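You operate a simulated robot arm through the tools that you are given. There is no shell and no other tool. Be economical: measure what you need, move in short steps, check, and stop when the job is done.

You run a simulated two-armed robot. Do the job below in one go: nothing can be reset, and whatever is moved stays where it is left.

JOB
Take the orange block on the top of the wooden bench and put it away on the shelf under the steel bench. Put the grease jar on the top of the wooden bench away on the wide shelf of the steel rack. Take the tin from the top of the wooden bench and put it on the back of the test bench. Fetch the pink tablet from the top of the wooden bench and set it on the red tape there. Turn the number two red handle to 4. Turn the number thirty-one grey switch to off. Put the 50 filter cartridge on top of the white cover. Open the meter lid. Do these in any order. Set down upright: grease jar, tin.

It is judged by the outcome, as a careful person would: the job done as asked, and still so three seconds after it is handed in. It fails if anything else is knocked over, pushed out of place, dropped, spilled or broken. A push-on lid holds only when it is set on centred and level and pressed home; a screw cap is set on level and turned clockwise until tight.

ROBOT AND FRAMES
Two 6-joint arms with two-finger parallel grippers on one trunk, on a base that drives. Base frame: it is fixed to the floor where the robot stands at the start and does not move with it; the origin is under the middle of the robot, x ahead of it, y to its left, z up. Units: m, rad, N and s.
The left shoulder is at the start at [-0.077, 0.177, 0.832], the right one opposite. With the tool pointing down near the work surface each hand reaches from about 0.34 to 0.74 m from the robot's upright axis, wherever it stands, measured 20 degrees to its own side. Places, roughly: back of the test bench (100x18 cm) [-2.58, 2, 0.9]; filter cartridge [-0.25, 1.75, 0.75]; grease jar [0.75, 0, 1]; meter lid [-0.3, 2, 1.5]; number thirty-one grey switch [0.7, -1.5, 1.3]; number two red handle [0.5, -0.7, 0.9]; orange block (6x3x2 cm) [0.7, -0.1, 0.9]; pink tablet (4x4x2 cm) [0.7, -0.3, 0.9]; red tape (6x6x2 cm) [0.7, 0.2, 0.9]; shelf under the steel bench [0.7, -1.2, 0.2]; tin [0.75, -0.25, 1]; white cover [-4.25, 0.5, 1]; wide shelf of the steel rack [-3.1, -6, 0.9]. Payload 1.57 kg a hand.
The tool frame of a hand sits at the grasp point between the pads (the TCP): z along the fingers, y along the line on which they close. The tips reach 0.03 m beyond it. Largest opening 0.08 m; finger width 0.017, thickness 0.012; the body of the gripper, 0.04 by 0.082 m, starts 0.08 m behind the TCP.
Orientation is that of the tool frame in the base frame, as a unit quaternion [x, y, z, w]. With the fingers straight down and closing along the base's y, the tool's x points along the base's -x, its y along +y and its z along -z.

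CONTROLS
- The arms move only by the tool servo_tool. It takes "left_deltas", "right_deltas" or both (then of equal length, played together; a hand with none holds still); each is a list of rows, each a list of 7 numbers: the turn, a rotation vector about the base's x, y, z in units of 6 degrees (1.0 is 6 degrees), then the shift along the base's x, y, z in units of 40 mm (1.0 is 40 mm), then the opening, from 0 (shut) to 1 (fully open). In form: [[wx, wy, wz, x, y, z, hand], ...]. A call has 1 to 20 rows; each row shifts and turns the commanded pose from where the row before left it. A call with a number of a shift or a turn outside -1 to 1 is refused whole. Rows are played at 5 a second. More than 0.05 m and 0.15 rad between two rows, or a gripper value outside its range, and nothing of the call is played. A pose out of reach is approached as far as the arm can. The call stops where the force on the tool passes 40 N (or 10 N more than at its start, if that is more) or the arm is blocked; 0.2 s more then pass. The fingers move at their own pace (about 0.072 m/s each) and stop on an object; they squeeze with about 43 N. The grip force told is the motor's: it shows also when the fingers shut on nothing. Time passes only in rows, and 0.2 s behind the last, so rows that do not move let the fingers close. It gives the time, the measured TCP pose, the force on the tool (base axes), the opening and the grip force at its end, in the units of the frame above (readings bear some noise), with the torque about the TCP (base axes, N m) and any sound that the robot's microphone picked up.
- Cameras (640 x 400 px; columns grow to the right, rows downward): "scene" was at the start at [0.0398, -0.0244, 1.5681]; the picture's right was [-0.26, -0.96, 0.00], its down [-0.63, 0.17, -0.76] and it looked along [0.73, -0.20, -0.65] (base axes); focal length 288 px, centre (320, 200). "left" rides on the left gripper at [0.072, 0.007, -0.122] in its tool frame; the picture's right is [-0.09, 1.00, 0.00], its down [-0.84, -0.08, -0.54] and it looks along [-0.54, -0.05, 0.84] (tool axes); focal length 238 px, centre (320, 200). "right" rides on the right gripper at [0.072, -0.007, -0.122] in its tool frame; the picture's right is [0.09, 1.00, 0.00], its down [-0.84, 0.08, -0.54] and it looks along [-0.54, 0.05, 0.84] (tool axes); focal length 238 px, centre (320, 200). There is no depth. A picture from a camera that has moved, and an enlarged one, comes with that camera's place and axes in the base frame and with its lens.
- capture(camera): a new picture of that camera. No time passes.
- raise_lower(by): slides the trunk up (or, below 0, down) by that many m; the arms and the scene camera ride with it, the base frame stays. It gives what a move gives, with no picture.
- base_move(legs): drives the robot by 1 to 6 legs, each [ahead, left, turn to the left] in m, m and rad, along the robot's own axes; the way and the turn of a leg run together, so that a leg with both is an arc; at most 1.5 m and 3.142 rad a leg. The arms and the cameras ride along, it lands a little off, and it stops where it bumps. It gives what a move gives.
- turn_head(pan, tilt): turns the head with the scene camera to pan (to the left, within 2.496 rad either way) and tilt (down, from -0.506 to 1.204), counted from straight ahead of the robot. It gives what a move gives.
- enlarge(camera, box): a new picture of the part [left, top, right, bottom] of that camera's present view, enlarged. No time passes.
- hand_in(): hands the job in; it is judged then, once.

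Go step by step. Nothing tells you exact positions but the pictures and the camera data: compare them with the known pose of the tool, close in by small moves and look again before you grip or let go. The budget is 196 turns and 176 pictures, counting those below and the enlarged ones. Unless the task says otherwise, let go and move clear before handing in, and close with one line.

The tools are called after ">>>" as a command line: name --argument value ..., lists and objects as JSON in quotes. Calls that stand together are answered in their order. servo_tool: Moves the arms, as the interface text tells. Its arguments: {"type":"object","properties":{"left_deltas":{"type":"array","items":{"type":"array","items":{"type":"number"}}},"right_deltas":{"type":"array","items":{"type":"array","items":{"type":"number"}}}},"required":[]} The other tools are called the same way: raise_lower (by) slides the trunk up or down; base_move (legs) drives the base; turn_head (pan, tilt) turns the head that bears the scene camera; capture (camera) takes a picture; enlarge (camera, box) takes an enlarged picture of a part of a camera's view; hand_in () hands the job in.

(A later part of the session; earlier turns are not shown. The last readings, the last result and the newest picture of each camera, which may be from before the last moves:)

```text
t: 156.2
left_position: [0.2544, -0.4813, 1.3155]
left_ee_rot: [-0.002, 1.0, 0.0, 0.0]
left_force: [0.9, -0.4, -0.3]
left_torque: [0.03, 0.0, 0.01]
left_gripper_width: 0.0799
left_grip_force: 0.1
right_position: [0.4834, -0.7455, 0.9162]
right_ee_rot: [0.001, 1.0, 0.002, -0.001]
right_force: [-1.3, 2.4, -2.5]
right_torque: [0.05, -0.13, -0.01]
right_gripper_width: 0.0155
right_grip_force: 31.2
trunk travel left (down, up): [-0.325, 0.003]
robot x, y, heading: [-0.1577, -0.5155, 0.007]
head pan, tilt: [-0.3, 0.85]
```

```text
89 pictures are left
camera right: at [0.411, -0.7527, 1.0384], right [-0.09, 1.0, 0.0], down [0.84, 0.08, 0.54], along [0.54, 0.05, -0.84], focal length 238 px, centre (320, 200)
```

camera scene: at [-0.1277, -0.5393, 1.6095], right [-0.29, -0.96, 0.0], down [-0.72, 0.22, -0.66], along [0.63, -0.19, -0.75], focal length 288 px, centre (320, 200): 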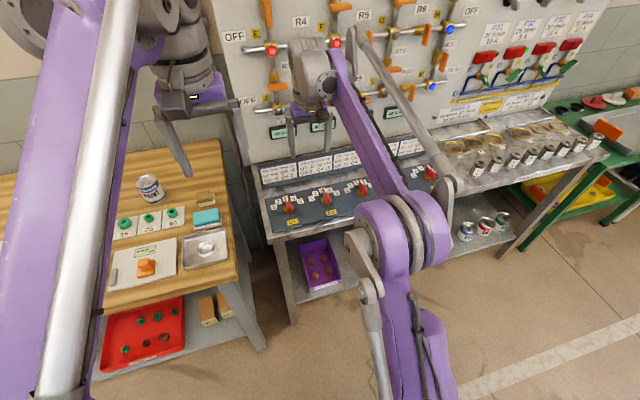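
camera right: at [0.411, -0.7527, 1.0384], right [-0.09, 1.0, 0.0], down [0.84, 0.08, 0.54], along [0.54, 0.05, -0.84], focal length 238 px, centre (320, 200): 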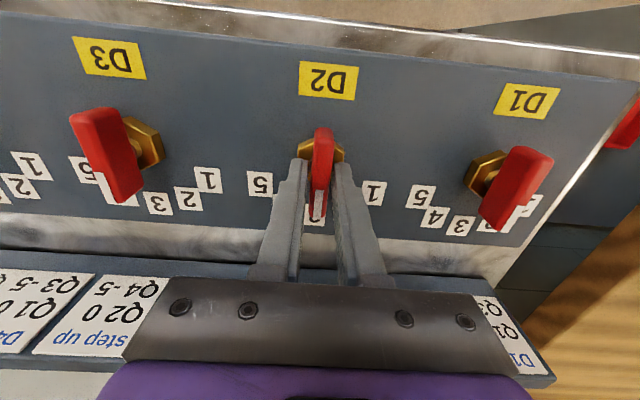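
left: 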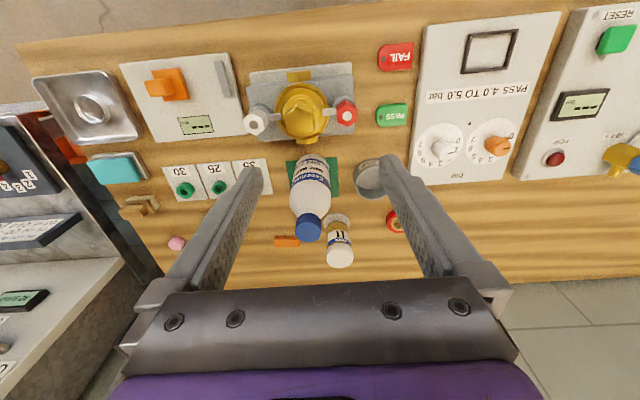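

Gripped at 15.5 mm. Turn 30° clockwise from above (−z).

>>> servo_tool --right_deltas '[[0, 0, -0.9, 0, 0, 0, 0], [0, 0, -0.9, 0, 0, 0, 0], [0, 0, -0.9, 0, 0, 0, 0], [0, 0, -0.9, 0, 0, 0, 0], [0, 0, -0.9, 0, 0, 0, 0], [0, 0, -0.6, 0, 0, 0, 0], [0, 0, 0, 0, 0, 0, 0]]'

>>> capture --camera "right"

>>> enlarge --camera "scene" --box '[265, 165, 395, 246]'

```text
t: 157.8
left_position: [0.2546, -0.4817, 1.3158]
left_ee_rot: [-0.001, 1.0, 0.0, 0.0]
left_force: [-0.7, -0.1, 0.6]
left_torque: [0.0, -0.01, -0.02]
left_gripper_width: 0.0798
left_grip_force: 0.0
right_position: [0.4815, -0.7477, 0.9163]
right_ee_rot: [0.264, 0.965, 0.001, -0.001]
right_force: [-0.5, -2.3, 3.1]
right_torque: [0.14, 0.41, 0.02]
right_gripper_width: 0.0155
right_grip_force: 30.9
trunk travel left (down, up): [-0.325, 0.003]
robot x, y, heading: [-0.1605, -0.5117, -0.002]
head pan, tilt: [-0.3, 0.85]
```

```text
88 pictures are left
camera right: at [0.4171, -0.7161, 1.0384], right [0.43, 0.9, 0.0], down [0.76, -0.36, 0.54], along [0.49, -0.23, -0.84], focal length 238 px, centre (320, 200)
```

right: 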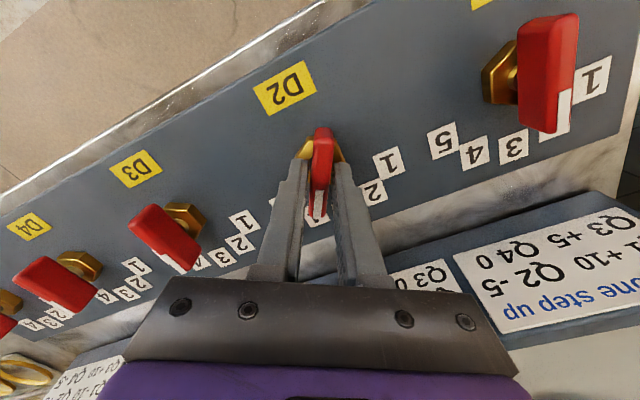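

```text
4.92 times, centred on (330, 206) of scene
camera zoom: at [-0.1281, -0.5395, 1.6095], right [-0.29, -0.96, 0.0], down [-0.72, 0.22, -0.66], along [0.63, -0.19, -0.75], focal length 1417 px, centre (271, 173)
```

zoom: 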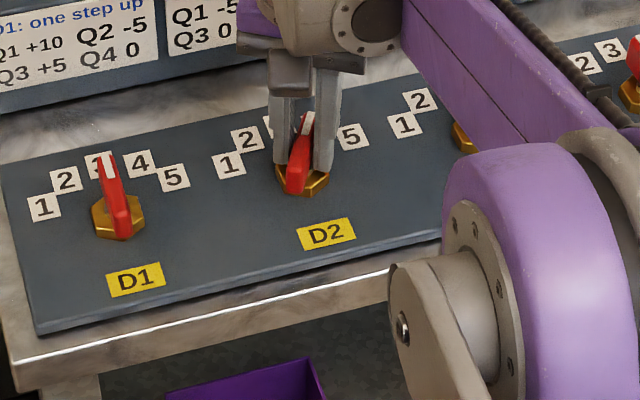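

Turned. Release, lift clear and check the pointer.

>>> servo_tool --right_deltas '[[0, 0, 0, 0, 0, 0, 0.6], [0, 0, 0, 0, 0, 0, 0.6], [0, 0, 0, 0, 0, 0.4, 0.6], [0, 0, 0, 0, 0, 0.8, 0.6], [0, 0, 0, 0, 0, 0.9, 0.6], [0, 0, 0, 0, 0, 0.9, 0.6], [0, 0, 0, 0, 0, 0.9, 0.6], [0, 0, 0, 0, 0, 0.9, 0.6]]'

>>> enlarge --camera "right" --box '[200, 60, 400, 185]'

```text
t: 159.6
left_position: [0.2547, -0.4818, 1.3157]
left_ee_rot: [-0.001, 1.0, -0.001, 0.0]
left_force: [-0.2, 0.6, -0.3]
left_torque: [0.05, 0.02, -0.01]
left_gripper_width: 0.0798
left_grip_force: 0.1
right_position: [0.4819, -0.7471, 1.109]
right_ee_rot: [0.263, 0.965, 0.001, -0.001]
right_force: [-0.7, 0.2, -1.0]
right_torque: [0.0, 0.03, 0.02]
right_gripper_width: 0.0482
right_grip_force: 0.1
trunk travel left (down, up): [-0.325, 0.003]
robot x, y, heading: [-0.1594, -0.5127, 0.006]
head pan, tilt: [-0.3, 0.85]
```

```text
3.20 times, centred on (300, 122) of right
camera zoom: at [0.417, -0.7161, 1.2316], right [0.43, 0.9, 0.0], down [0.76, -0.36, 0.54], along [0.49, -0.23, -0.84], focal length 763 px, centre (384, 448)
```

zoom: 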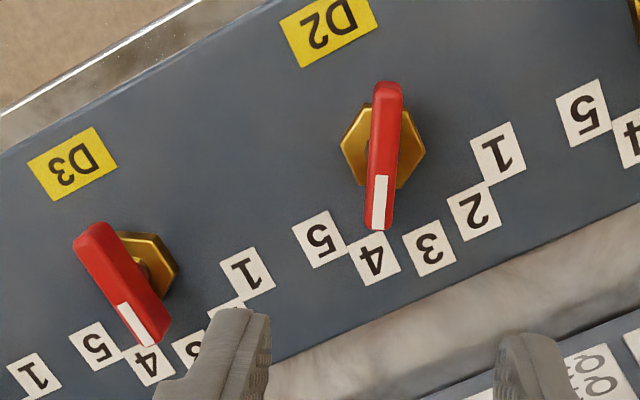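

D2 now points at 4. Next the tin: straighten the hand, lower the trunk to the normal height, and drive to the wooden bench.

>>> servo_tool --right_deltas '[[0, 0, 0.9, -0.5, 0, 0.8, 1], [0, 0, 0.9, -0.5, 0, 0.8, 1], [0, 0, 0.9, -0.5, 0, 0.5, 1], [0, 0, 0.9, -0.5, 0, 0, 1], [0, 0, 0.9, -0.5, 0, 0, 1], [0, 0, 0.6, 0, 0, 0, 1]]'

>>> raise_lower --by -0.05

>>> base_move --legs '[[0, 0.49, 0], [0.19, 0, 0]]'

>>> capture --camera "right"

>>> turn_head --pan -0.1 --tilt 0.85

>>> capture --camera "scene"

```text
t: 160.9
left_position: [0.2557, -0.4813, 1.3165]
left_ee_rot: [-0.002, 1.0, 0.001, 0.0]
left_force: [-0.3, 0.3, 0.4]
left_torque: [0.0, 0.02, 0.01]
left_gripper_width: 0.0801
left_grip_force: 0.2
right_position: [0.3822, -0.7461, 1.1918]
right_ee_rot: [-0.001, 1.0, 0.002, -0.001]
right_force: [0.3, 0.1, 0.2]
right_torque: [-0.02, 0.02, 0.02]
right_gripper_width: 0.08
right_grip_force: 0.0
trunk travel left (down, up): [-0.325, 0.003]
robot x, y, heading: [-0.1609, -0.5152, -0.002]
head pan, tilt: [-0.3, 0.85]
```

```text
t: 161.9
left_position: [0.2558, -0.4823, 1.2655]
left_ee_rot: [-0.001, 1.0, 0.0, 0.0]
left_force: [0.9, -0.4, 0.0]
left_torque: [0.0, 0.0, 0.01]
left_gripper_width: 0.08
left_grip_force: 0.1
right_position: [0.3826, -0.7465, 1.1406]
right_ee_rot: [0.0, 1.0, 0.001, -0.002]
right_force: [1.0, 0.2, 0.2]
right_torque: [-0.02, 0.0, -0.04]
right_gripper_width: 0.0801
right_grip_force: 0.1
trunk travel left (down, up): [-0.275, 0.053]
robot x, y, heading: [-0.1597, -0.5173, 0.002]
head pan, tilt: [-0.3, 0.85]
```

```text
t: 167.8
left_position: [0.4398, 0.01, 1.2659]
left_ee_rot: [-0.005, 1.0, 0.0, 0.0]
left_force: [0.1, -0.9, -0.2]
left_torque: [0.0, -0.04, 0.01]
left_gripper_width: 0.0799
left_grip_force: 0.1
right_position: [0.5699, -0.2549, 1.1419]
right_ee_rot: [-0.003, 1.0, 0.001, -0.001]
right_force: [0.0, 1.1, 0.4]
right_torque: [-0.02, -0.01, -0.04]
right_gripper_width: 0.0801
right_grip_force: 0.1
trunk travel left (down, up): [-0.275, 0.053]
robot x, y, heading: [0.0239, -0.0219, 0.01]
head pan, tilt: [-0.3, 0.85]
```

```text
85 pictures are left
camera right: at [0.4986, -0.2618, 1.2641], right [-0.1, 1.0, 0.0], down [0.84, 0.08, 0.54], along [0.54, 0.06, -0.84], focal length 238 px, centre (320, 200)
```

right: 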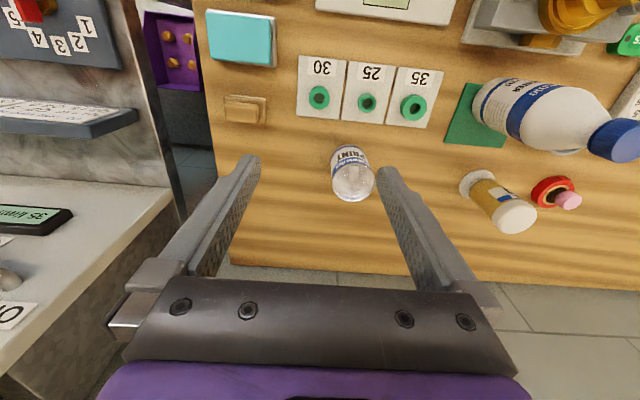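

```text
t: 168.5
left_position: [0.4404, 0.0098, 1.2664]
left_ee_rot: [-0.004, 1.0, 0.0, 0.0]
left_force: [0.9, 0.0, 0.1]
left_torque: [-0.02, -0.01, 0.03]
left_gripper_width: 0.0802
left_grip_force: 0.1
right_position: [0.5694, -0.2544, 1.1413]
right_ee_rot: [-0.004, 1.0, 0.002, -0.002]
right_force: [-0.2, -0.4, 0.2]
right_torque: [0.01, -0.03, 0.02]
right_gripper_width: 0.0803
right_grip_force: 0.1
trunk travel left (down, up): [-0.275, 0.053]
robot x, y, heading: [0.026, -0.0275, 0.007]
head pan, tilt: [-0.099, 0.85]
```

```text
84 pictures are left
camera scene: at [0.0643, -0.035, 1.5565], right [-0.09, -1.0, 0.0], down [-0.75, 0.07, -0.66], along [0.66, -0.06, -0.75], focal length 288 px, centre (320, 200)
```

scene: 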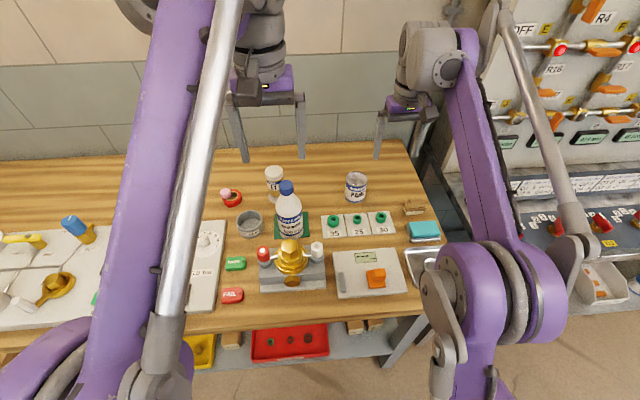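

Tin top centre ≈ (0.660,-0.195,0.963). I move above it and check alignment.

>>> servo_tool --right_deltas '[[0, 0, 0, 0.6, 0.5, -0.4, 1], [0, 0, 0, 0.6, 0.5, -0.4, 1], [0, 0, 0, 0.5, 0.48, -0.4, 1], [0, 0, 0, 0.5, 0, -0.5, 1], [0, 0, 0, 0.05, 0, -0.6, 1], [0, 0, 0, 0, 0, -0.4, 1], [0, 0, 0, 0, 0, 0, 1]]'

>>> capture --camera "right"

```text
t: 170.1
left_position: [0.4403, 0.0087, 1.2669]
left_ee_rot: [-0.005, 1.0, 0.001, 0.0]
left_force: [0.0, -0.4, 0.5]
left_torque: [0.02, 0.0, -0.01]
left_gripper_width: 0.0799
left_grip_force: 0.1
right_position: [0.6503, -0.1958, 1.039]
right_ee_rot: [-0.004, 1.0, 0.001, -0.001]
right_force: [-0.4, 0.2, -0.1]
right_torque: [0.0, 0.01, -0.03]
right_gripper_width: 0.0802
right_grip_force: 0.2
right hand out of reach, approached as far as the arm can: row 4
trunk travel left (down, up): [-0.275, 0.053]
robot x, y, heading: [0.0286, -0.0248, 0.003]
head pan, tilt: [-0.099, 0.85]
```

```text
83 pictures are left
camera right: at [0.5797, -0.2022, 1.162], right [-0.1, 1.0, 0.0], down [0.84, 0.08, 0.54], along [0.54, 0.06, -0.84], focal length 238 px, centre (320, 200)
```

right: 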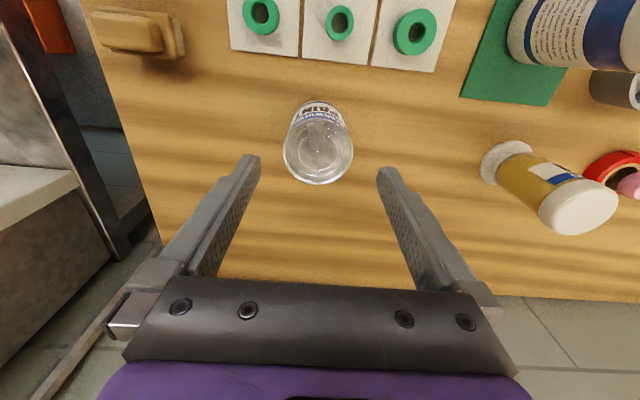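

Aligned. Lower to z≈0.94 around the tin and close.

>>> servo_tool --right_deltas '[[0, 0, 0, 0.15, 0.02, -0.5, 1], [0, 0, 0, 0, 0, -0.5, 1], [0, 0, 0, 0, 0, -0.5, 1], [0, 0, 0, 0, 0, -0.5, 1], [0, 0, 0, 0, 0, -0.45, 1], [0, 0, 0, 0, 0, 0, 1]]'

>>> capture --camera "right"

```text
t: 171.5
left_position: [0.4405, 0.0088, 1.2658]
left_ee_rot: [-0.005, 1.0, 0.001, 0.0]
left_force: [0.2, 0.8, 0.5]
left_torque: [0.03, 0.03, 0.0]
left_gripper_width: 0.0802
left_grip_force: 0.1
right_position: [0.6576, -0.1936, 0.9414]
right_ee_rot: [-0.003, 1.0, 0.001, 0.0]
right_force: [0.5, -0.4, 0.0]
right_torque: [0.0, 0.02, -0.01]
right_gripper_width: 0.0799
right_grip_force: 0.0
trunk travel left (down, up): [-0.275, 0.053]
robot x, y, heading: [0.024, -0.0245, 0.007]
head pan, tilt: [-0.099, 0.85]
```

```text
82 pictures are left
camera right: at [0.586, -0.2014, 1.0638], right [-0.1, 1.0, 0.0], down [0.84, 0.08, 0.54], along [0.54, 0.06, -0.84], focal length 238 px, centre (320, 200)
```

right: 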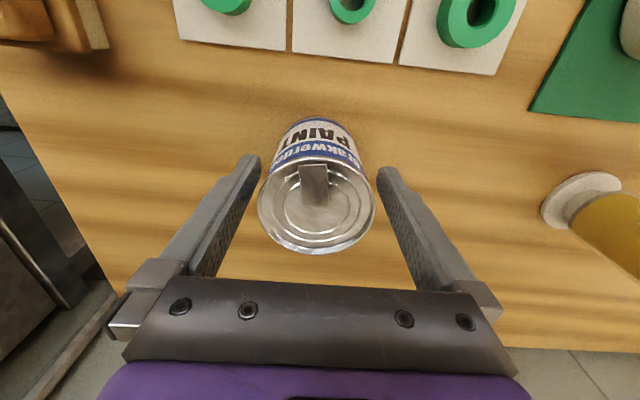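

The tin is between the fingers. Close and lift gently.

>>> servo_tool --right_deltas '[[0, 0, 0, 0, 0, 0, 0], [0, 0, 0, 0, 0, 0, 0], [0, 0, 0, 0, 0, 0, 0], [0, 0, 0, 0, 0, 0.2, 0], [0, 0, 0, 0, 0, 0.3, 0], [0, 0, 0, 0, 0, 0.4, 0], [0, 0, 0, -0.3, -0.1, 0.5, 0], [0, 0, 0, -0.4, -0.2, 0.5, 0], [0, 0, 0, -0.5, -0.2, 0.5, 0], [0, 0, 0, -0.5, -0.2, 0.5, 0], [0, 0, 0, -0.5, -0.3, 0.5, 0], [0, 0, 0, -0.5, -0.3, 0.5, 0], [0, 0, 0, -0.5, -0.3, 0.5, 0], [0, 0, 0, -0.5, -0.3, 0.5, 0], [0, 0, 0, 0, 0, 0, 0]]'

>>> capture --camera "right"

```text
t: 174.7
left_position: [0.4409, 0.0086, 1.2657]
left_ee_rot: [-0.004, 1.0, -0.001, 0.0]
left_force: [0.8, -0.3, -0.2]
left_torque: [0.01, -0.01, 0.0]
left_gripper_width: 0.0801
left_grip_force: 0.1
right_position: [0.51, -0.2715, 1.1373]
right_ee_rot: [-0.004, 1.0, 0.002, -0.001]
right_force: [0.0, -0.6, -2.7]
right_torque: [0.02, 0.03, -0.01]
right_gripper_width: 0.0605
right_grip_force: 43.1
trunk travel left (down, up): [-0.275, 0.053]
robot x, y, heading: [0.0318, -0.0249, 0.012]
head pan, tilt: [-0.099, 0.85]
```

```text
81 pictures are left
camera right: at [0.4392, -0.2776, 1.2602], right [-0.1, 1.0, 0.0], down [0.84, 0.08, 0.54], along [0.54, 0.06, -0.84], focal length 238 px, centre (320, 200)
```

right: 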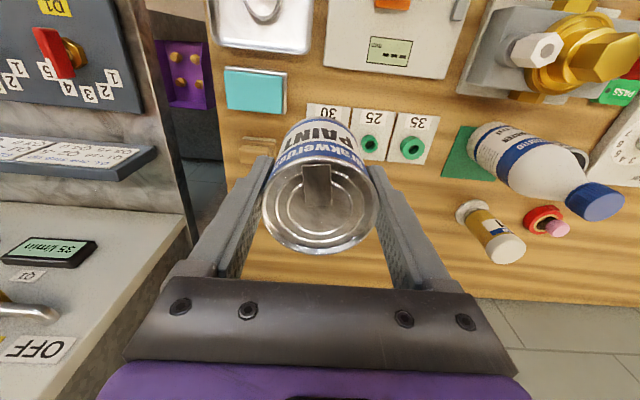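

Tin held. I pull it back and up, then shift left for the jar with the left hand.

>>> servo_tool --right_deltas '[[0, 0, 0, -0.8, -0.5, 0.5, 0], [0, 0, 0, -0.8, -0.5, 0.5, 0], [0, 0, 0, -0.8, -0.5, 0.4, 0]]'

>>> base_move --legs '[[0.01, 0.15, -0.01]]'

>>> capture --camera "left"

>>> turn_head --pan 0 --tilt 0.8

>>> capture --camera "scene"

```text
t: 175.5
left_position: [0.4395, 0.009, 1.2652]
left_ee_rot: [-0.004, 1.0, 0.0, 0.001]
left_force: [-0.7, 0.7, -0.4]
left_torque: [-0.05, -0.01, -0.02]
left_gripper_width: 0.08
left_grip_force: 0.0
right_position: [0.4118, -0.3304, 1.1925]
right_ee_rot: [-0.003, 1.0, 0.002, -0.001]
right_force: [-0.8, 0.7, -3.2]
right_torque: [0.0, -0.02, 0.01]
right_gripper_width: 0.0605
right_grip_force: 43.1
trunk travel left (down, up): [-0.275, 0.053]
robot x, y, heading: [0.0313, -0.0252, 0.009]
head pan, tilt: [-0.099, 0.85]
```

```text
t: 177.5
left_position: [0.4505, 0.154, 1.2659]
left_ee_rot: [0.001, 1.0, 0.001, 0.0]
left_force: [-0.6, -0.5, 0.2]
left_torque: [-0.02, 0.0, -0.01]
left_gripper_width: 0.08
left_grip_force: 0.1
right_position: [0.4204, -0.1866, 1.1926]
right_ee_rot: [0.001, 1.0, 0.002, 0.0]
right_force: [0.2, -0.4, -3.0]
right_torque: [-0.03, 0.0, 0.0]
right_gripper_width: 0.0608
right_grip_force: 42.5
trunk travel left (down, up): [-0.275, 0.053]
robot x, y, heading: [0.0401, 0.1226, 0.004]
head pan, tilt: [-0.099, 0.85]
```

```text
80 pictures are left
camera left: at [0.3783, 0.16, 1.3868], right [0.09, 1.0, 0.0], down [0.84, -0.08, 0.54], along [0.54, -0.05, -0.84], focal length 238 px, centre (320, 200)
```

left: 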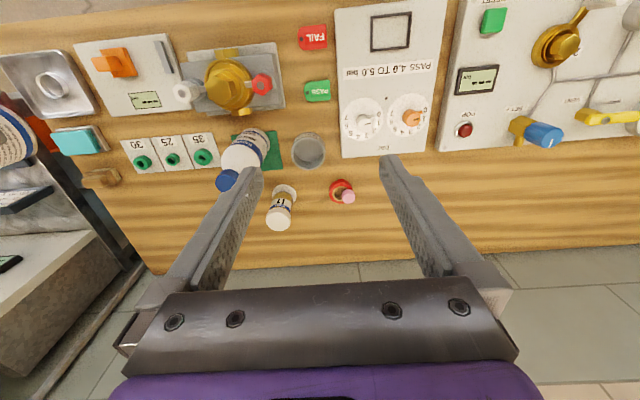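

```text
t: 178.2
left_position: [0.4502, 0.1533, 1.2661]
left_ee_rot: [0.0, 1.0, -0.001, 0.0]
left_force: [0.1, 0.0, 0.1]
left_torque: [-0.03, 0.01, 0.0]
left_gripper_width: 0.08
left_grip_force: 0.1
right_position: [0.4192, -0.1863, 1.1926]
right_ee_rot: [0.002, 1.0, 0.0, 0.0]
right_force: [0.3, -0.1, -2.3]
right_torque: [-0.01, 0.03, 0.0]
right_gripper_width: 0.0608
right_grip_force: 42.9
trunk travel left (down, up): [-0.275, 0.053]
robot x, y, heading: [0.036, 0.1211, 0.0]
head pan, tilt: [0.0, 0.799]
```

```text
79 pictures are left
camera scene: at [0.0765, 0.1212, 1.5605], right [0.0, -1.0, 0.0], down [-0.72, 0.0, -0.7], along [0.7, 0.0, -0.72], focal length 288 px, centre (320, 200)
```

scene: 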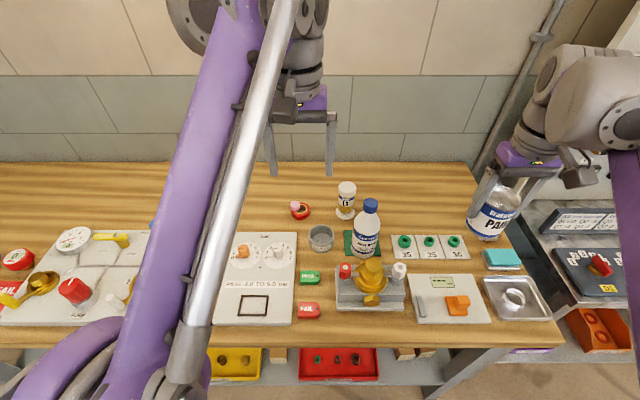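

Jar lid top ≈ (0.685,0.043,0.988). I approach from the left side with the hand yawed so that its camera stays away from the bottle.

>>> servo_tool --left_deltas '[[0, 0, -0.9, 0.7, 0, -0.5, 1], [0, 0, -0.9, 0.7, 0, -0.5, 1], [0, 0, -0.9, 0.7, 0, -0.5, 1], [0, 0, -0.9, 0.7, 0, -0.6, 1], [0, 0, -0.9, 0.7, 0, -0.6, 1], [0, 0, -0.9, 0.6, 0, -0.6, 1], [0, 0, -0.9, 0.5, -0.3, -0.6, 1], [0, 0, 0, 0.4, -0.3, -0.2, 1], [0, 0, 0, 0, 0, 0, 1]]'

>>> capture --camera "left"

>>> capture --camera "scene"

```text
t: 180.2
left_position: [0.6273, 0.1398, 1.0961]
left_ee_rot: [0.325, 0.946, 0.0, -0.001]
left_force: [0.2, 0.2, -0.5]
left_torque: [-0.03, 0.04, -0.03]
left_gripper_width: 0.0801
left_grip_force: 0.1
left hand out of reach, approached as far as the arm can: row 6, 7, 8
right_position: [0.4203, -0.186, 1.1931]
right_ee_rot: [0.002, 1.0, 0.001, -0.001]
right_force: [0.1, -0.2, -3.5]
right_torque: [0.03, 0.05, 0.0]
right_gripper_width: 0.061
right_grip_force: 43.0
trunk travel left (down, up): [-0.275, 0.053]
robot x, y, heading: [0.0381, 0.121, -0.001]
head pan, tilt: [0.0, 0.799]
```

```text
78 pictures are left
camera left: at [0.5753, 0.1886, 1.2173], right [0.68, 0.73, 0.0], down [0.61, -0.57, 0.54], along [0.4, -0.37, -0.84], focal length 238 px, centre (320, 200)
```

left: 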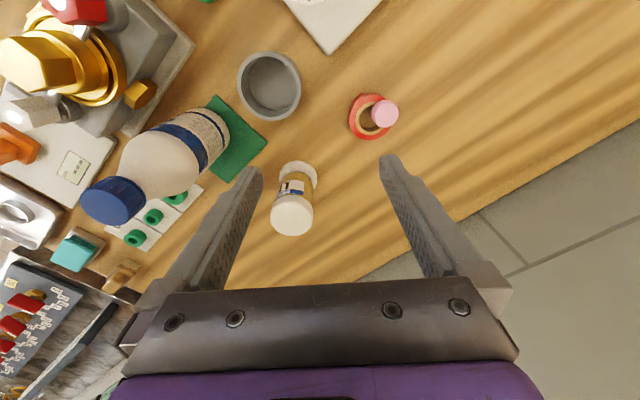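

```text
77 pictures are left
camera scene: at [0.0763, 0.1211, 1.5606], right [0.0, -1.0, 0.0], down [-0.72, 0.0, -0.7], along [0.7, 0.0, -0.72], focal length 288 px, centre (320, 200)
```

scene: 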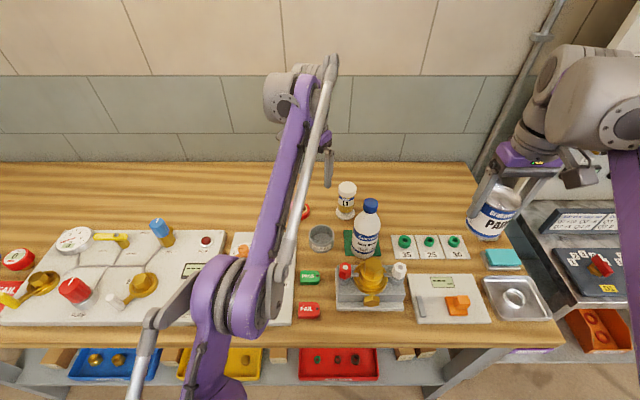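

Lid at (0.682,0.045). I drive 2 cm ahead and move over the jar at a safe height.

>>> base_move --legs '[[0.025, 0, 0]]'

>>> servo_tool --left_deltas '[[0, 0, 0, 0, -0.5, -0.4, 1], [0, 0, 0, 0, -0.6, -0.4, 1], [0, 0, 0, 0.2, -0.6, -0.5, 1], [0, 0, 0, 0.2, -0.6, 0, 1], [0, 0, 0, 0.2, -0.1, 0, 1], [0, 0, 0, 0.2, 0, 0, 1], [0, 0, 0, 0, 0, 0, 1]]'

>>> capture --camera "left"

>>> capture --camera "scene"

```text
t: 181.0
left_position: [0.6512, 0.1382, 1.0973]
left_ee_rot: [0.325, 0.946, -0.001, 0.002]
left_force: [0.4, -0.2, 0.4]
left_torque: [0.01, -0.01, 0.01]
left_gripper_width: 0.0801
left_grip_force: 0.0
right_position: [0.4423, -0.1855, 1.1922]
right_ee_rot: [0.001, 1.0, 0.003, 0.001]
right_force: [0.0, -0.5, -2.5]
right_torque: [-0.01, 0.0, -0.02]
right_gripper_width: 0.0609
right_grip_force: 43.0
trunk travel left (down, up): [-0.275, 0.053]
robot x, y, heading: [0.0627, 0.1214, -0.001]
head pan, tilt: [0.0, 0.799]
```

```text
t: 182.6
left_position: [0.6615, 0.06, 1.0377]
left_ee_rot: [0.325, 0.946, 0.001, 0.001]
left_force: [0.4, 0.0, 0.7]
left_torque: [-0.03, 0.01, 0.03]
left_gripper_width: 0.0801
left_grip_force: 0.1
left hand out of reach, approached as far as the arm can: row 4, 5, 6
right_position: [0.4429, -0.1859, 1.1928]
right_ee_rot: [0.002, 1.0, 0.002, 0.0]
right_force: [0.1, 0.4, -2.5]
right_torque: [0.0, -0.02, -0.03]
right_gripper_width: 0.0611
right_grip_force: 42.3
trunk travel left (down, up): [-0.275, 0.053]
robot x, y, heading: [0.0626, 0.1246, -0.002]
head pan, tilt: [0.0, 0.799]
```

```text
76 pictures are left
camera left: at [0.6082, 0.1086, 1.1595], right [0.68, 0.73, 0.0], down [0.61, -0.57, 0.54], along [0.4, -0.37, -0.84], focal length 238 px, centre (320, 200)
```

left: 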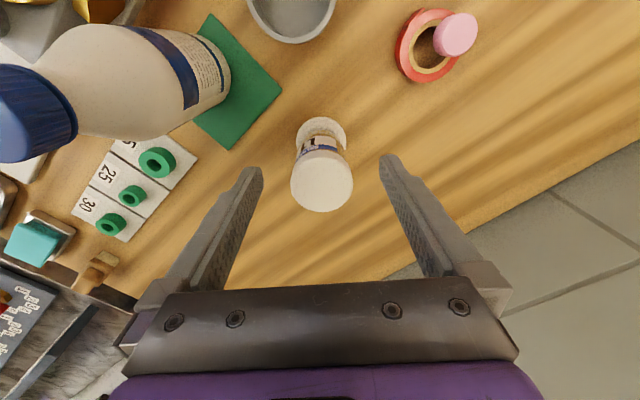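

```text
75 pictures are left
camera scene: at [0.1007, 0.1211, 1.5605], right [0.0, -1.0, 0.0], down [-0.72, 0.0, -0.7], along [0.7, 0.0, -0.72], focal length 288 px, centre (320, 200)
```

scene: 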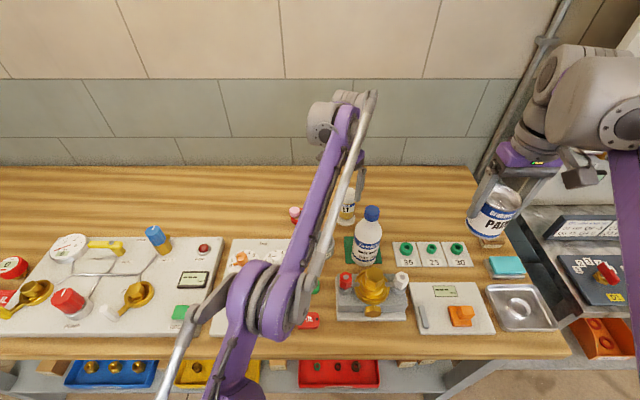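

The lid sits between the fingers, 2.4 cm further on. I lower while sliding toward its axis.

>>> servo_tool --left_deltas '[[0, 0, 0, 0, 0, -0.4, 1], [0, 0, 0, 0.1, -0.1, -0.4, 1], [0, 0, 0, 0.1, -0.1, -0.4, 1], [0, 0, 0, 0.15, -0.1, -0.4, 1], [0, 0, 0, 0.15, -0.1, -0.3, 1], [0, 0, 0, 0, 0, 0, 1]]'

>>> capture --camera "left"

```text
t: 184.0
left_position: [0.6815, 0.0441, 0.9626]
left_ee_rot: [0.325, 0.946, 0.0, 0.0]
left_force: [0.8, 0.3, -0.3]
left_torque: [-0.02, -0.01, 0.0]
left_gripper_width: 0.0797
left_grip_force: 0.1
right_position: [0.4447, -0.186, 1.1928]
right_ee_rot: [0.003, 1.0, 0.001, -0.001]
right_force: [-0.6, -0.5, -2.3]
right_torque: [-0.01, 0.04, -0.01]
right_gripper_width: 0.0607
right_grip_force: 42.9
trunk travel left (down, up): [-0.275, 0.053]
robot x, y, heading: [0.0636, 0.1222, -0.001]
head pan, tilt: [0.0, 0.799]
```

```text
74 pictures are left
camera left: at [0.6281, 0.0922, 1.0833], right [0.68, 0.73, 0.0], down [0.61, -0.57, 0.54], along [0.4, -0.37, -0.84], focal length 238 px, centre (320, 200)
```

left: 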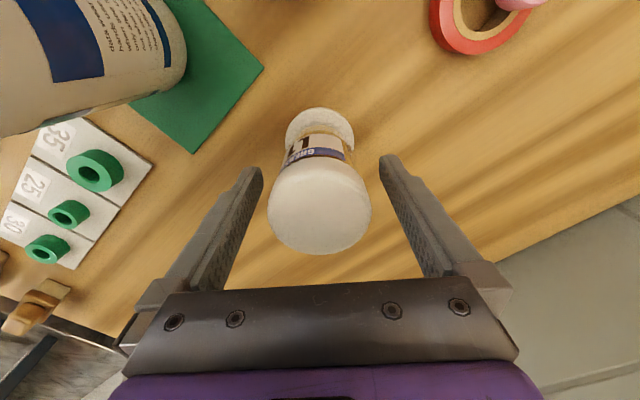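

Centred. Lower 6 mm, close and lift slowly, drawing back to the left of the bottle.

>>> servo_tool --left_deltas '[[0, 0, 0, 0, 0, -0.15, 1], [0, 0, 0, 0, 0, 0, 0], [0, 0, 0, 0, 0, 0, 0], [0, 0, 0, 0, 0, 0, 0], [0, 0, 0, 0, 0, 0, 0], [0, 0, 0, 0, 0, 0.2, 0], [0, 0, 0, 0, 0, 0.3, 0], [0, 0, 0, 0, 0.1, 0.4, 0], [0, 0, 0, -0.1, 0.2, 0.5, 0], [0, 0, 0, -0.2, 0.5, 0.5, 0], [0, 0, 0, -0.2, 0.5, 0.5, 0], [0, 0, 0, -0.3, 0.5, 0.5, 0], [0, 0, 0, -0.4, 0.5, 0.5, 0], [0, 0, 0, -0.4, 0.3, 0.5, 0], [0, 0, 0, -0.4, 0.3, 0.5, 0], [0, 0, 0, -0.5, 0.2, 0.5, 0], [0, 0, 0, -0.5, 0.2, 0.5, 0]]'

>>> capture --camera "left"

>>> capture --camera "scene"

```text
t: 187.6
left_position: [0.5579, 0.1784, 1.1728]
left_ee_rot: [0.324, 0.946, 0.0, 0.0]
left_force: [0.0, 0.2, -1.8]
left_torque: [0.0, -0.03, 0.03]
left_gripper_width: 0.0507
left_grip_force: 43.0
left hand out of reach, approached as far as the arm can: row 8
right_position: [0.443, -0.1863, 1.193]
right_ee_rot: [0.002, 1.0, 0.001, -0.001]
right_force: [-0.7, -0.1, -2.6]
right_torque: [0.0, 0.02, 0.0]
right_gripper_width: 0.0608
right_grip_force: 42.8
trunk travel left (down, up): [-0.275, 0.053]
robot x, y, heading: [0.0592, 0.1244, -0.005]
head pan, tilt: [0.0, 0.799]
```

```text
73 pictures are left
camera left: at [0.5043, 0.2264, 1.2934], right [0.68, 0.73, 0.0], down [0.61, -0.57, 0.54], along [0.4, -0.37, -0.84], focal length 238 px, centre (320, 200)
```

left: 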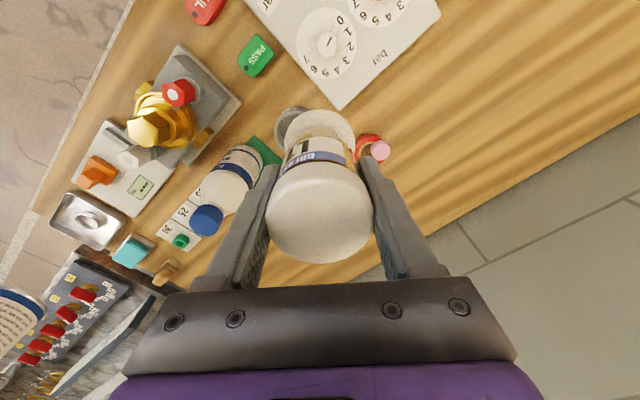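

```text
72 pictures are left
camera scene: at [0.1, 0.1213, 1.5605], right [0.0, -1.0, 0.0], down [-0.72, 0.0, -0.7], along [0.7, 0.0, -0.72], focal length 288 px, centre (320, 200)
```

scene: 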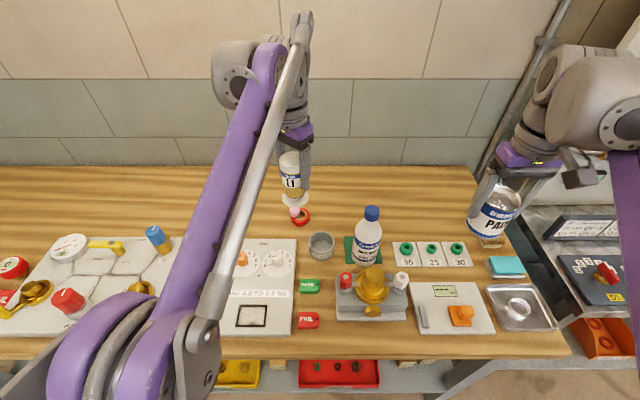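

Both items are held. I tuck the arms in, back off and turn left to face the left wall.

>>> servo_tool --left_deltas '[[0, 0, 0.9, -0.5, 0.1, 0.2, 0], [0, 0, 0.9, -0.5, 0.1, 0.2, 0], [0, 0, 0.9, -0.5, 0.1, 0.2, 0], [0, 0, 0.9, -0.5, 0, 0.2, 0], [0, 0, 0.9, -0.4, 0, 0.2, 0], [0, 0, 0.9, -0.4, 0, 0, 0], [0, 0, 0.9, -0.4, 0, 0, 0]]'

>>> base_move --legs '[[-0.6, 0, 0], [0, 0, 1.571]]'

>>> turn_head --pan 0.7 --tilt 0.4

>>> capture --camera "scene"

>>> turn_head --pan 0 --tilt 0.35

>>> capture --camera "scene"

```text
t: 189.2
left_position: [0.4298, 0.188, 1.2121]
left_ee_rot: [0.0, 1.0, 0.0, 0.0]
left_force: [0.6, 0.2, -1.9]
left_torque: [0.01, -0.02, 0.02]
left_gripper_width: 0.0506
left_grip_force: 42.7
right_position: [0.4431, -0.1854, 1.1935]
right_ee_rot: [0.001, 1.0, 0.002, -0.002]
right_force: [-0.2, 0.7, -2.2]
right_torque: [0.01, 0.01, -0.01]
right_gripper_width: 0.0609
right_grip_force: 42.7
trunk travel left (down, up): [-0.275, 0.053]
robot x, y, heading: [0.061, 0.1248, -0.005]
head pan, tilt: [0.0, 0.799]
```

```text
t: 196.4
left_position: [-0.6064, 0.4907, 1.2118]
left_ee_rot: [0.711, -0.703, -0.001, 0.0]
left_force: [-0.1, -0.4, -1.4]
left_torque: [0.0, 0.0, 0.0]
left_gripper_width: 0.0505
left_grip_force: 42.9
right_position: [-0.2316, 0.5094, 1.1923]
right_ee_rot: [0.71, -0.704, 0.0, 0.002]
right_force: [0.2, -0.2, -2.8]
right_torque: [-0.02, -0.02, -0.01]
right_gripper_width: 0.0607
right_grip_force: 42.7
trunk travel left (down, up): [-0.275, 0.053]
robot x, y, heading: [-0.5357, 0.1255, 1.579]
head pan, tilt: [0.0, 0.799]
```

```text
t: 197.5
left_position: [-0.6067, 0.4911, 1.2112]
left_ee_rot: [0.712, -0.702, 0.0, -0.001]
left_force: [-0.7, 0.4, -0.4]
left_torque: [0.0, 0.03, -0.01]
left_gripper_width: 0.0507
left_grip_force: 42.1
right_position: [-0.2317, 0.5113, 1.1931]
right_ee_rot: [0.71, -0.704, -0.001, 0.003]
right_force: [0.1, 0.5, -3.4]
right_torque: [0.0, -0.03, -0.01]
right_gripper_width: 0.0609
right_grip_force: 42.6
trunk travel left (down, up): [-0.275, 0.053]
robot x, y, heading: [-0.5338, 0.1213, 1.584]
head pan, tilt: [0.7, 0.4]
```

```text
71 pictures are left
camera scene: at [-0.5966, 0.1509, 1.5956], right [0.76, 0.65, 0.0], down [0.25, -0.3, -0.92], along [-0.6, 0.7, -0.39], focal length 288 px, centre (320, 200)
```

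scene: 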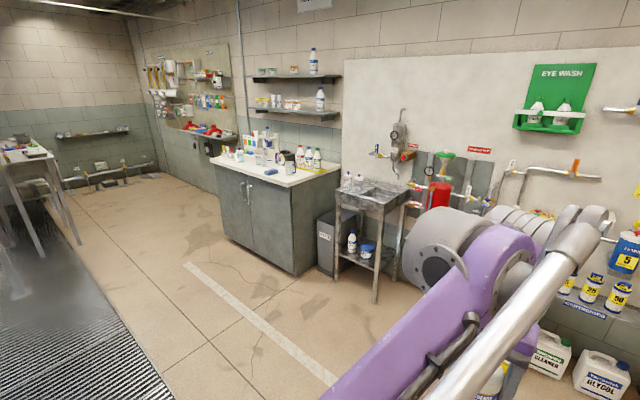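

```text
t: 198.5
left_position: [-0.6064, 0.4913, 1.2113]
left_ee_rot: [0.712, -0.703, 0.0, 0.0]
left_force: [0.2, -0.1, -1.9]
left_torque: [0.01, -0.01, 0.01]
left_gripper_width: 0.0507
left_grip_force: 42.6
right_position: [-0.231, 0.5098, 1.1927]
right_ee_rot: [0.71, -0.704, 0.0, 0.001]
right_force: [0.2, -0.6, -2.9]
right_torque: [0.01, -0.02, -0.02]
right_gripper_width: 0.0609
right_grip_force: 42.6
trunk travel left (down, up): [-0.275, 0.053]
robot x, y, heading: [-0.5371, 0.1233, 1.586]
head pan, tilt: [0.0, 0.351]
```

```text
70 pictures are left
camera scene: at [-0.5373, 0.1738, 1.6002], right [1.0, 0.01, 0.0], down [0.0, -0.34, -0.94], along [-0.01, 0.94, -0.34], focal length 288 px, centre (320, 200)
```

scene: 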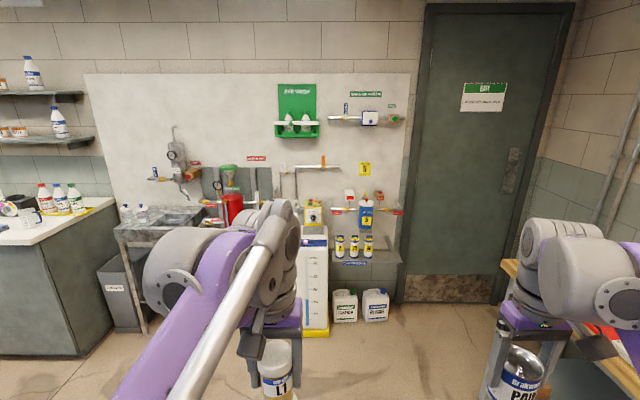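

The test bench is the white-topped counter around (-2.5,1.9), front edge y≈1.45. I drive over in front of it and look.

>>> base_move --legs '[[0.3, 1.0, 0], [0.3, 0.95, -0.008]]'

>>> turn_head --pan 0 --tilt 0.5

>>> capture --camera "scene"

```text
t: 216.0
left_position: [-2.5787, 1.054, 1.2111]
left_ee_rot: [0.714, -0.7, 0.001, -0.001]
left_force: [-0.3, -0.5, -1.6]
left_torque: [0.02, -0.03, 0.01]
left_gripper_width: 0.0504
left_grip_force: 42.5
right_position: [-2.2041, 1.0763, 1.1941]
right_ee_rot: [0.713, -0.702, -0.001, 0.002]
right_force: [0.2, 0.7, -2.2]
right_torque: [-0.02, -0.02, 0.01]
right_gripper_width: 0.0609
right_grip_force: 43.3
trunk travel left (down, up): [-0.275, 0.053]
robot x, y, heading: [-2.5027, 0.6898, 1.585]
head pan, tilt: [0.0, 0.351]
```

```text
t: 216.7
left_position: [-2.579, 1.0546, 1.2117]
left_ee_rot: [0.714, -0.701, 0.0, 0.0]
left_force: [0.3, 0.6, -2.2]
left_torque: [-0.02, -0.01, 0.01]
left_gripper_width: 0.0508
left_grip_force: 43.1
right_position: [-2.2038, 1.0763, 1.1918]
right_ee_rot: [0.713, -0.701, -0.001, 0.002]
right_force: [-0.1, -0.3, -3.2]
right_torque: [-0.01, -0.01, 0.03]
right_gripper_width: 0.061
right_grip_force: 43.3
trunk travel left (down, up): [-0.275, 0.053]
robot x, y, heading: [-2.5074, 0.6888, 1.585]
head pan, tilt: [0.0, 0.499]
```

```text
69 pictures are left
camera scene: at [-2.5072, 0.7359, 1.5865], right [1.0, 0.02, 0.0], down [0.01, -0.48, -0.88], along [-0.02, 0.88, -0.48], focal length 288 px, centre (320, 200)
```

scene: 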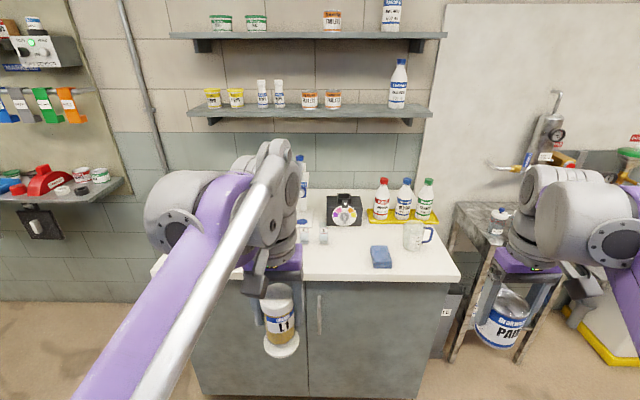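

Bottles and a device occupy the back right. I shift left to see the back-left part of the counter.

>>> base_move --legs '[[0.1, 0.42, -0.012]]'

>>> turn_head --pan -0.15 --tilt 0.6

>>> capture --camera "scene"

```text
t: 220.9
left_position: [-2.9966, 1.1502, 1.2119]
left_ee_rot: [0.709, -0.705, 0.0, 0.0]
left_force: [0.4, -0.2, -0.7]
left_torque: [0.01, 0.01, 0.03]
left_gripper_width: 0.0508
left_grip_force: 43.3
right_position: [-2.6197, 1.1671, 1.1935]
right_ee_rot: [0.708, -0.706, 0.0, 0.001]
right_force: [-0.5, 0.6, -2.6]
right_torque: [-0.03, -0.02, 0.02]
right_gripper_width: 0.061
right_grip_force: 43.3
trunk travel left (down, up): [-0.275, 0.053]
robot x, y, heading: [-2.9241, 0.7835, 1.572]
head pan, tilt: [0.0, 0.499]
```

```text
t: 221.6
left_position: [-2.9942, 1.1503, 1.2136]
left_ee_rot: [0.709, -0.705, 0.0, 0.0]
left_force: [0.5, 0.7, -2.3]
left_torque: [-0.03, -0.03, -0.02]
left_gripper_width: 0.0507
left_grip_force: 42.8
right_position: [-2.6194, 1.166, 1.1927]
right_ee_rot: [0.708, -0.706, 0.0, 0.002]
right_force: [0.3, 0.5, -2.7]
right_torque: [-0.01, -0.01, 0.01]
right_gripper_width: 0.0608
right_grip_force: 42.3
trunk travel left (down, up): [-0.275, 0.053]
robot x, y, heading: [-2.9294, 0.7829, 1.573]
head pan, tilt: [-0.15, 0.6]
```

```text
68 pictures are left
camera scene: at [-2.9144, 0.8271, 1.5774], right [0.99, -0.14, 0.0], down [-0.08, -0.56, -0.83], along [0.12, 0.82, -0.56], focal length 288 px, centre (320, 200)
```

scene: 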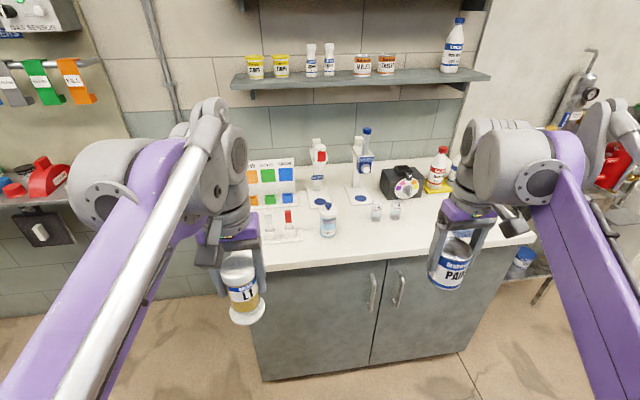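

I enlarge the counter to find a free spot at the back.

>>> enlarge --camera "scene" --box '[230, 90, 470, 240]'

```text
2.67 times, centred on (350, 165) of scene
camera zoom: at [-2.9144, 0.8271, 1.5774], right [0.99, -0.14, 0.0], down [-0.08, -0.56, -0.83], along [0.12, 0.82, -0.56], focal length 768 px, centre (240, 293)
```

zoom: 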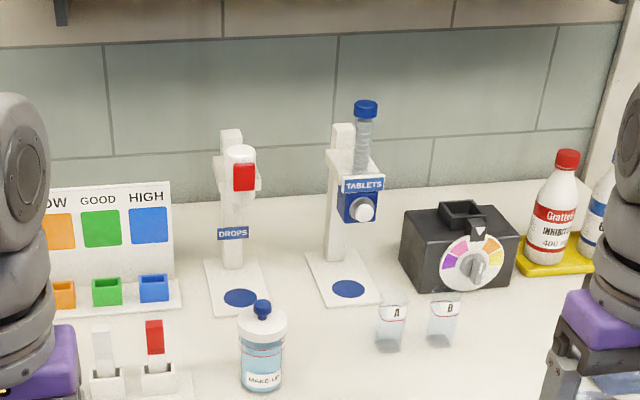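

The back strip is crowded with stands here. I check the far left end of the counter too.

>>> base_move --legs '[[-0.1, 0.4, 0]]'

>>> turn_head --pan -0.15 --tilt 0.55

>>> capture --camera "scene"

```text
t: 225.7
left_position: [-3.3923, 1.0488, 1.2106]
left_ee_rot: [-0.707, 0.707, 0.0, 0.0]
left_force: [0.7, 0.6, -2.5]
left_torque: [-0.01, 0.02, 0.03]
left_gripper_width: 0.0505
left_grip_force: 42.6
right_position: [-3.0187, 1.064, 1.1926]
right_ee_rot: [-0.707, 0.707, 0.0, -0.002]
right_force: [-0.4, -0.6, -3.1]
right_torque: [-0.04, 0.0, -0.01]
right_gripper_width: 0.0609
right_grip_force: 43.3
trunk travel left (down, up): [-0.275, 0.053]
robot x, y, heading: [-3.3271, 0.6812, 1.568]
head pan, tilt: [-0.15, 0.6]
```

```text
t: 226.3
left_position: [-3.3917, 1.0495, 1.212]
left_ee_rot: [0.707, -0.707, 0.0, 0.0]
left_force: [-0.9, 0.5, -2.5]
left_torque: [0.02, 0.05, 0.0]
left_gripper_width: 0.0505
left_grip_force: 43.0
right_position: [-3.0175, 1.0648, 1.1933]
right_ee_rot: [-0.707, 0.707, 0.0, -0.002]
right_force: [0.8, 0.4, -2.5]
right_torque: [-0.04, 0.0, 0.03]
right_gripper_width: 0.0611
right_grip_force: 43.2
trunk travel left (down, up): [-0.275, 0.053]
robot x, y, heading: [-3.3268, 0.682, 1.567]
head pan, tilt: [-0.15, 0.55]
```

```text
66 pictures are left
camera scene: at [-3.3135, 0.7271, 1.5819], right [0.99, -0.15, 0.0], down [-0.08, -0.52, -0.85], along [0.13, 0.84, -0.52], focal length 288 px, centre (320, 200)
```

scene: 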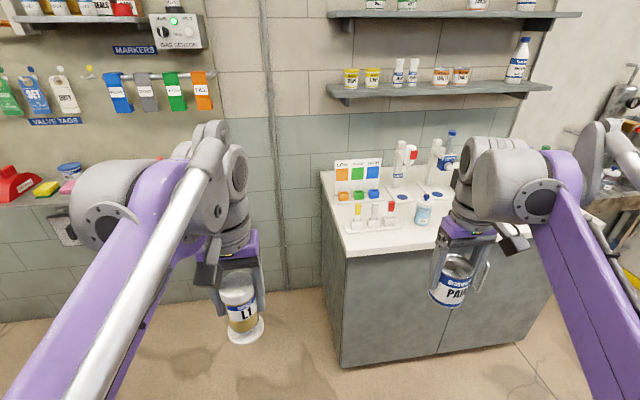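

>>> enlarge --camera "scene" --box '[310, 110, 480, 216]'

```text
3.76 times, centred on (395, 163) of scene
camera zoom: at [-3.3135, 0.7271, 1.5819], right [0.99, -0.15, 0.0], down [-0.08, -0.52, -0.85], along [0.13, 0.84, -0.52], focal length 1084 px, centre (38, 339)
```

zoom: 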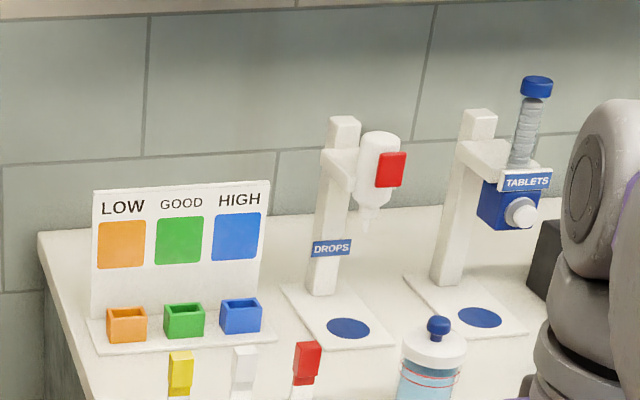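

The device (top z≈1.03, y 1.77–1.84) has free counter behind it at x≈-2.41, and the shelf above only starts at y≈1.955. I'll set the tin there: go in front of it with the trunk up.

>>> base_move --legs '[[0.0, -0.74, 0.004], [0.4, 0, 0]]'

>>> raise_lower --by 0.05

>>> capture --camera "right"

>>> turn_head --pan -0.2 --tilt 0.6

>>> capture --camera "scene"

```text
t: 235.3
left_position: [-2.6498, 1.4476, 1.2129]
left_ee_rot: [0.708, -0.706, 0.0, 0.001]
left_force: [0.0, 0.4, -1.7]
left_torque: [-0.02, 0.01, -0.01]
left_gripper_width: 0.0508
left_grip_force: 43.0
right_position: [-2.276, 1.464, 1.193]
right_ee_rot: [0.707, -0.707, -0.001, 0.002]
right_force: [0.8, 0.3, -3.6]
right_torque: [-0.03, -0.02, 0.04]
right_gripper_width: 0.0606
right_grip_force: 42.6
trunk travel left (down, up): [-0.275, 0.053]
robot x, y, heading: [-2.5812, 1.0833, 1.573]
head pan, tilt: [-0.15, 0.55]
```

```text
t: 236.2
left_position: [-2.6509, 1.4489, 1.262]
left_ee_rot: [0.708, -0.706, 0.0, 0.0]
left_force: [-0.8, -0.7, -2.3]
left_torque: [0.02, -0.01, -0.02]
left_gripper_width: 0.0507
left_grip_force: 42.6
right_position: [-2.2752, 1.4637, 1.2435]
right_ee_rot: [0.707, -0.707, -0.001, 0.002]
right_force: [0.2, 0.0, -2.8]
right_torque: [0.01, -0.02, -0.02]
right_gripper_width: 0.0607
right_grip_force: 43.0
trunk travel left (down, up): [-0.325, 0.003]
robot x, y, heading: [-2.5892, 1.0824, 1.571]
head pan, tilt: [-0.15, 0.55]
```

```text
64 pictures are left
camera right: at [-2.2684, 1.3929, 1.3656], right [-1.0, -0.09, 0.0], down [-0.08, 0.84, 0.54], along [-0.05, 0.54, -0.84], focal length 238 px, centre (320, 200)
```

right: 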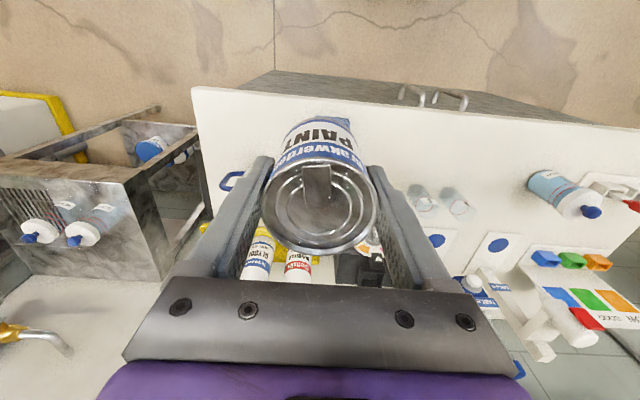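

```text
t: 236.9
left_position: [-2.6501, 1.4486, 1.2612]
left_ee_rot: [0.707, -0.707, 0.0, 0.0]
left_force: [0.2, -0.3, -1.1]
left_torque: [0.0, 0.0, 0.02]
left_gripper_width: 0.0506
left_grip_force: 43.2
right_position: [-2.2755, 1.4638, 1.2427]
right_ee_rot: [0.707, -0.707, -0.001, 0.001]
right_force: [0.4, 0.0, -3.0]
right_torque: [-0.01, 0.01, 0.0]
right_gripper_width: 0.0609
right_grip_force: 42.9
trunk travel left (down, up): [-0.325, 0.003]
robot x, y, heading: [-2.5889, 1.0788, 1.569]
head pan, tilt: [-0.201, 0.6]
```

```text
63 pictures are left
camera scene: at [-2.5671, 1.1218, 1.6304], right [0.98, -0.2, 0.0], down [-0.11, -0.55, -0.83], along [0.16, 0.81, -0.56], focal length 288 px, centre (320, 200)
```

scene: 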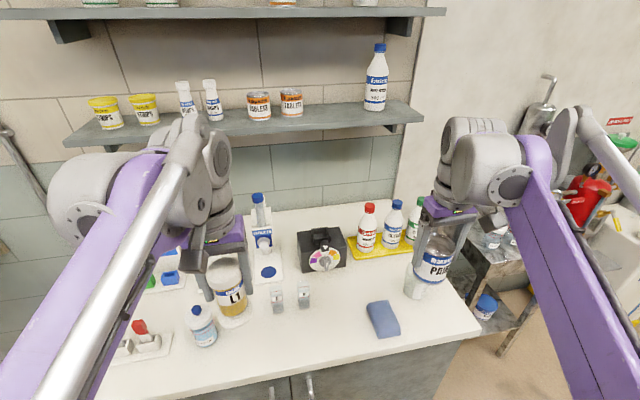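

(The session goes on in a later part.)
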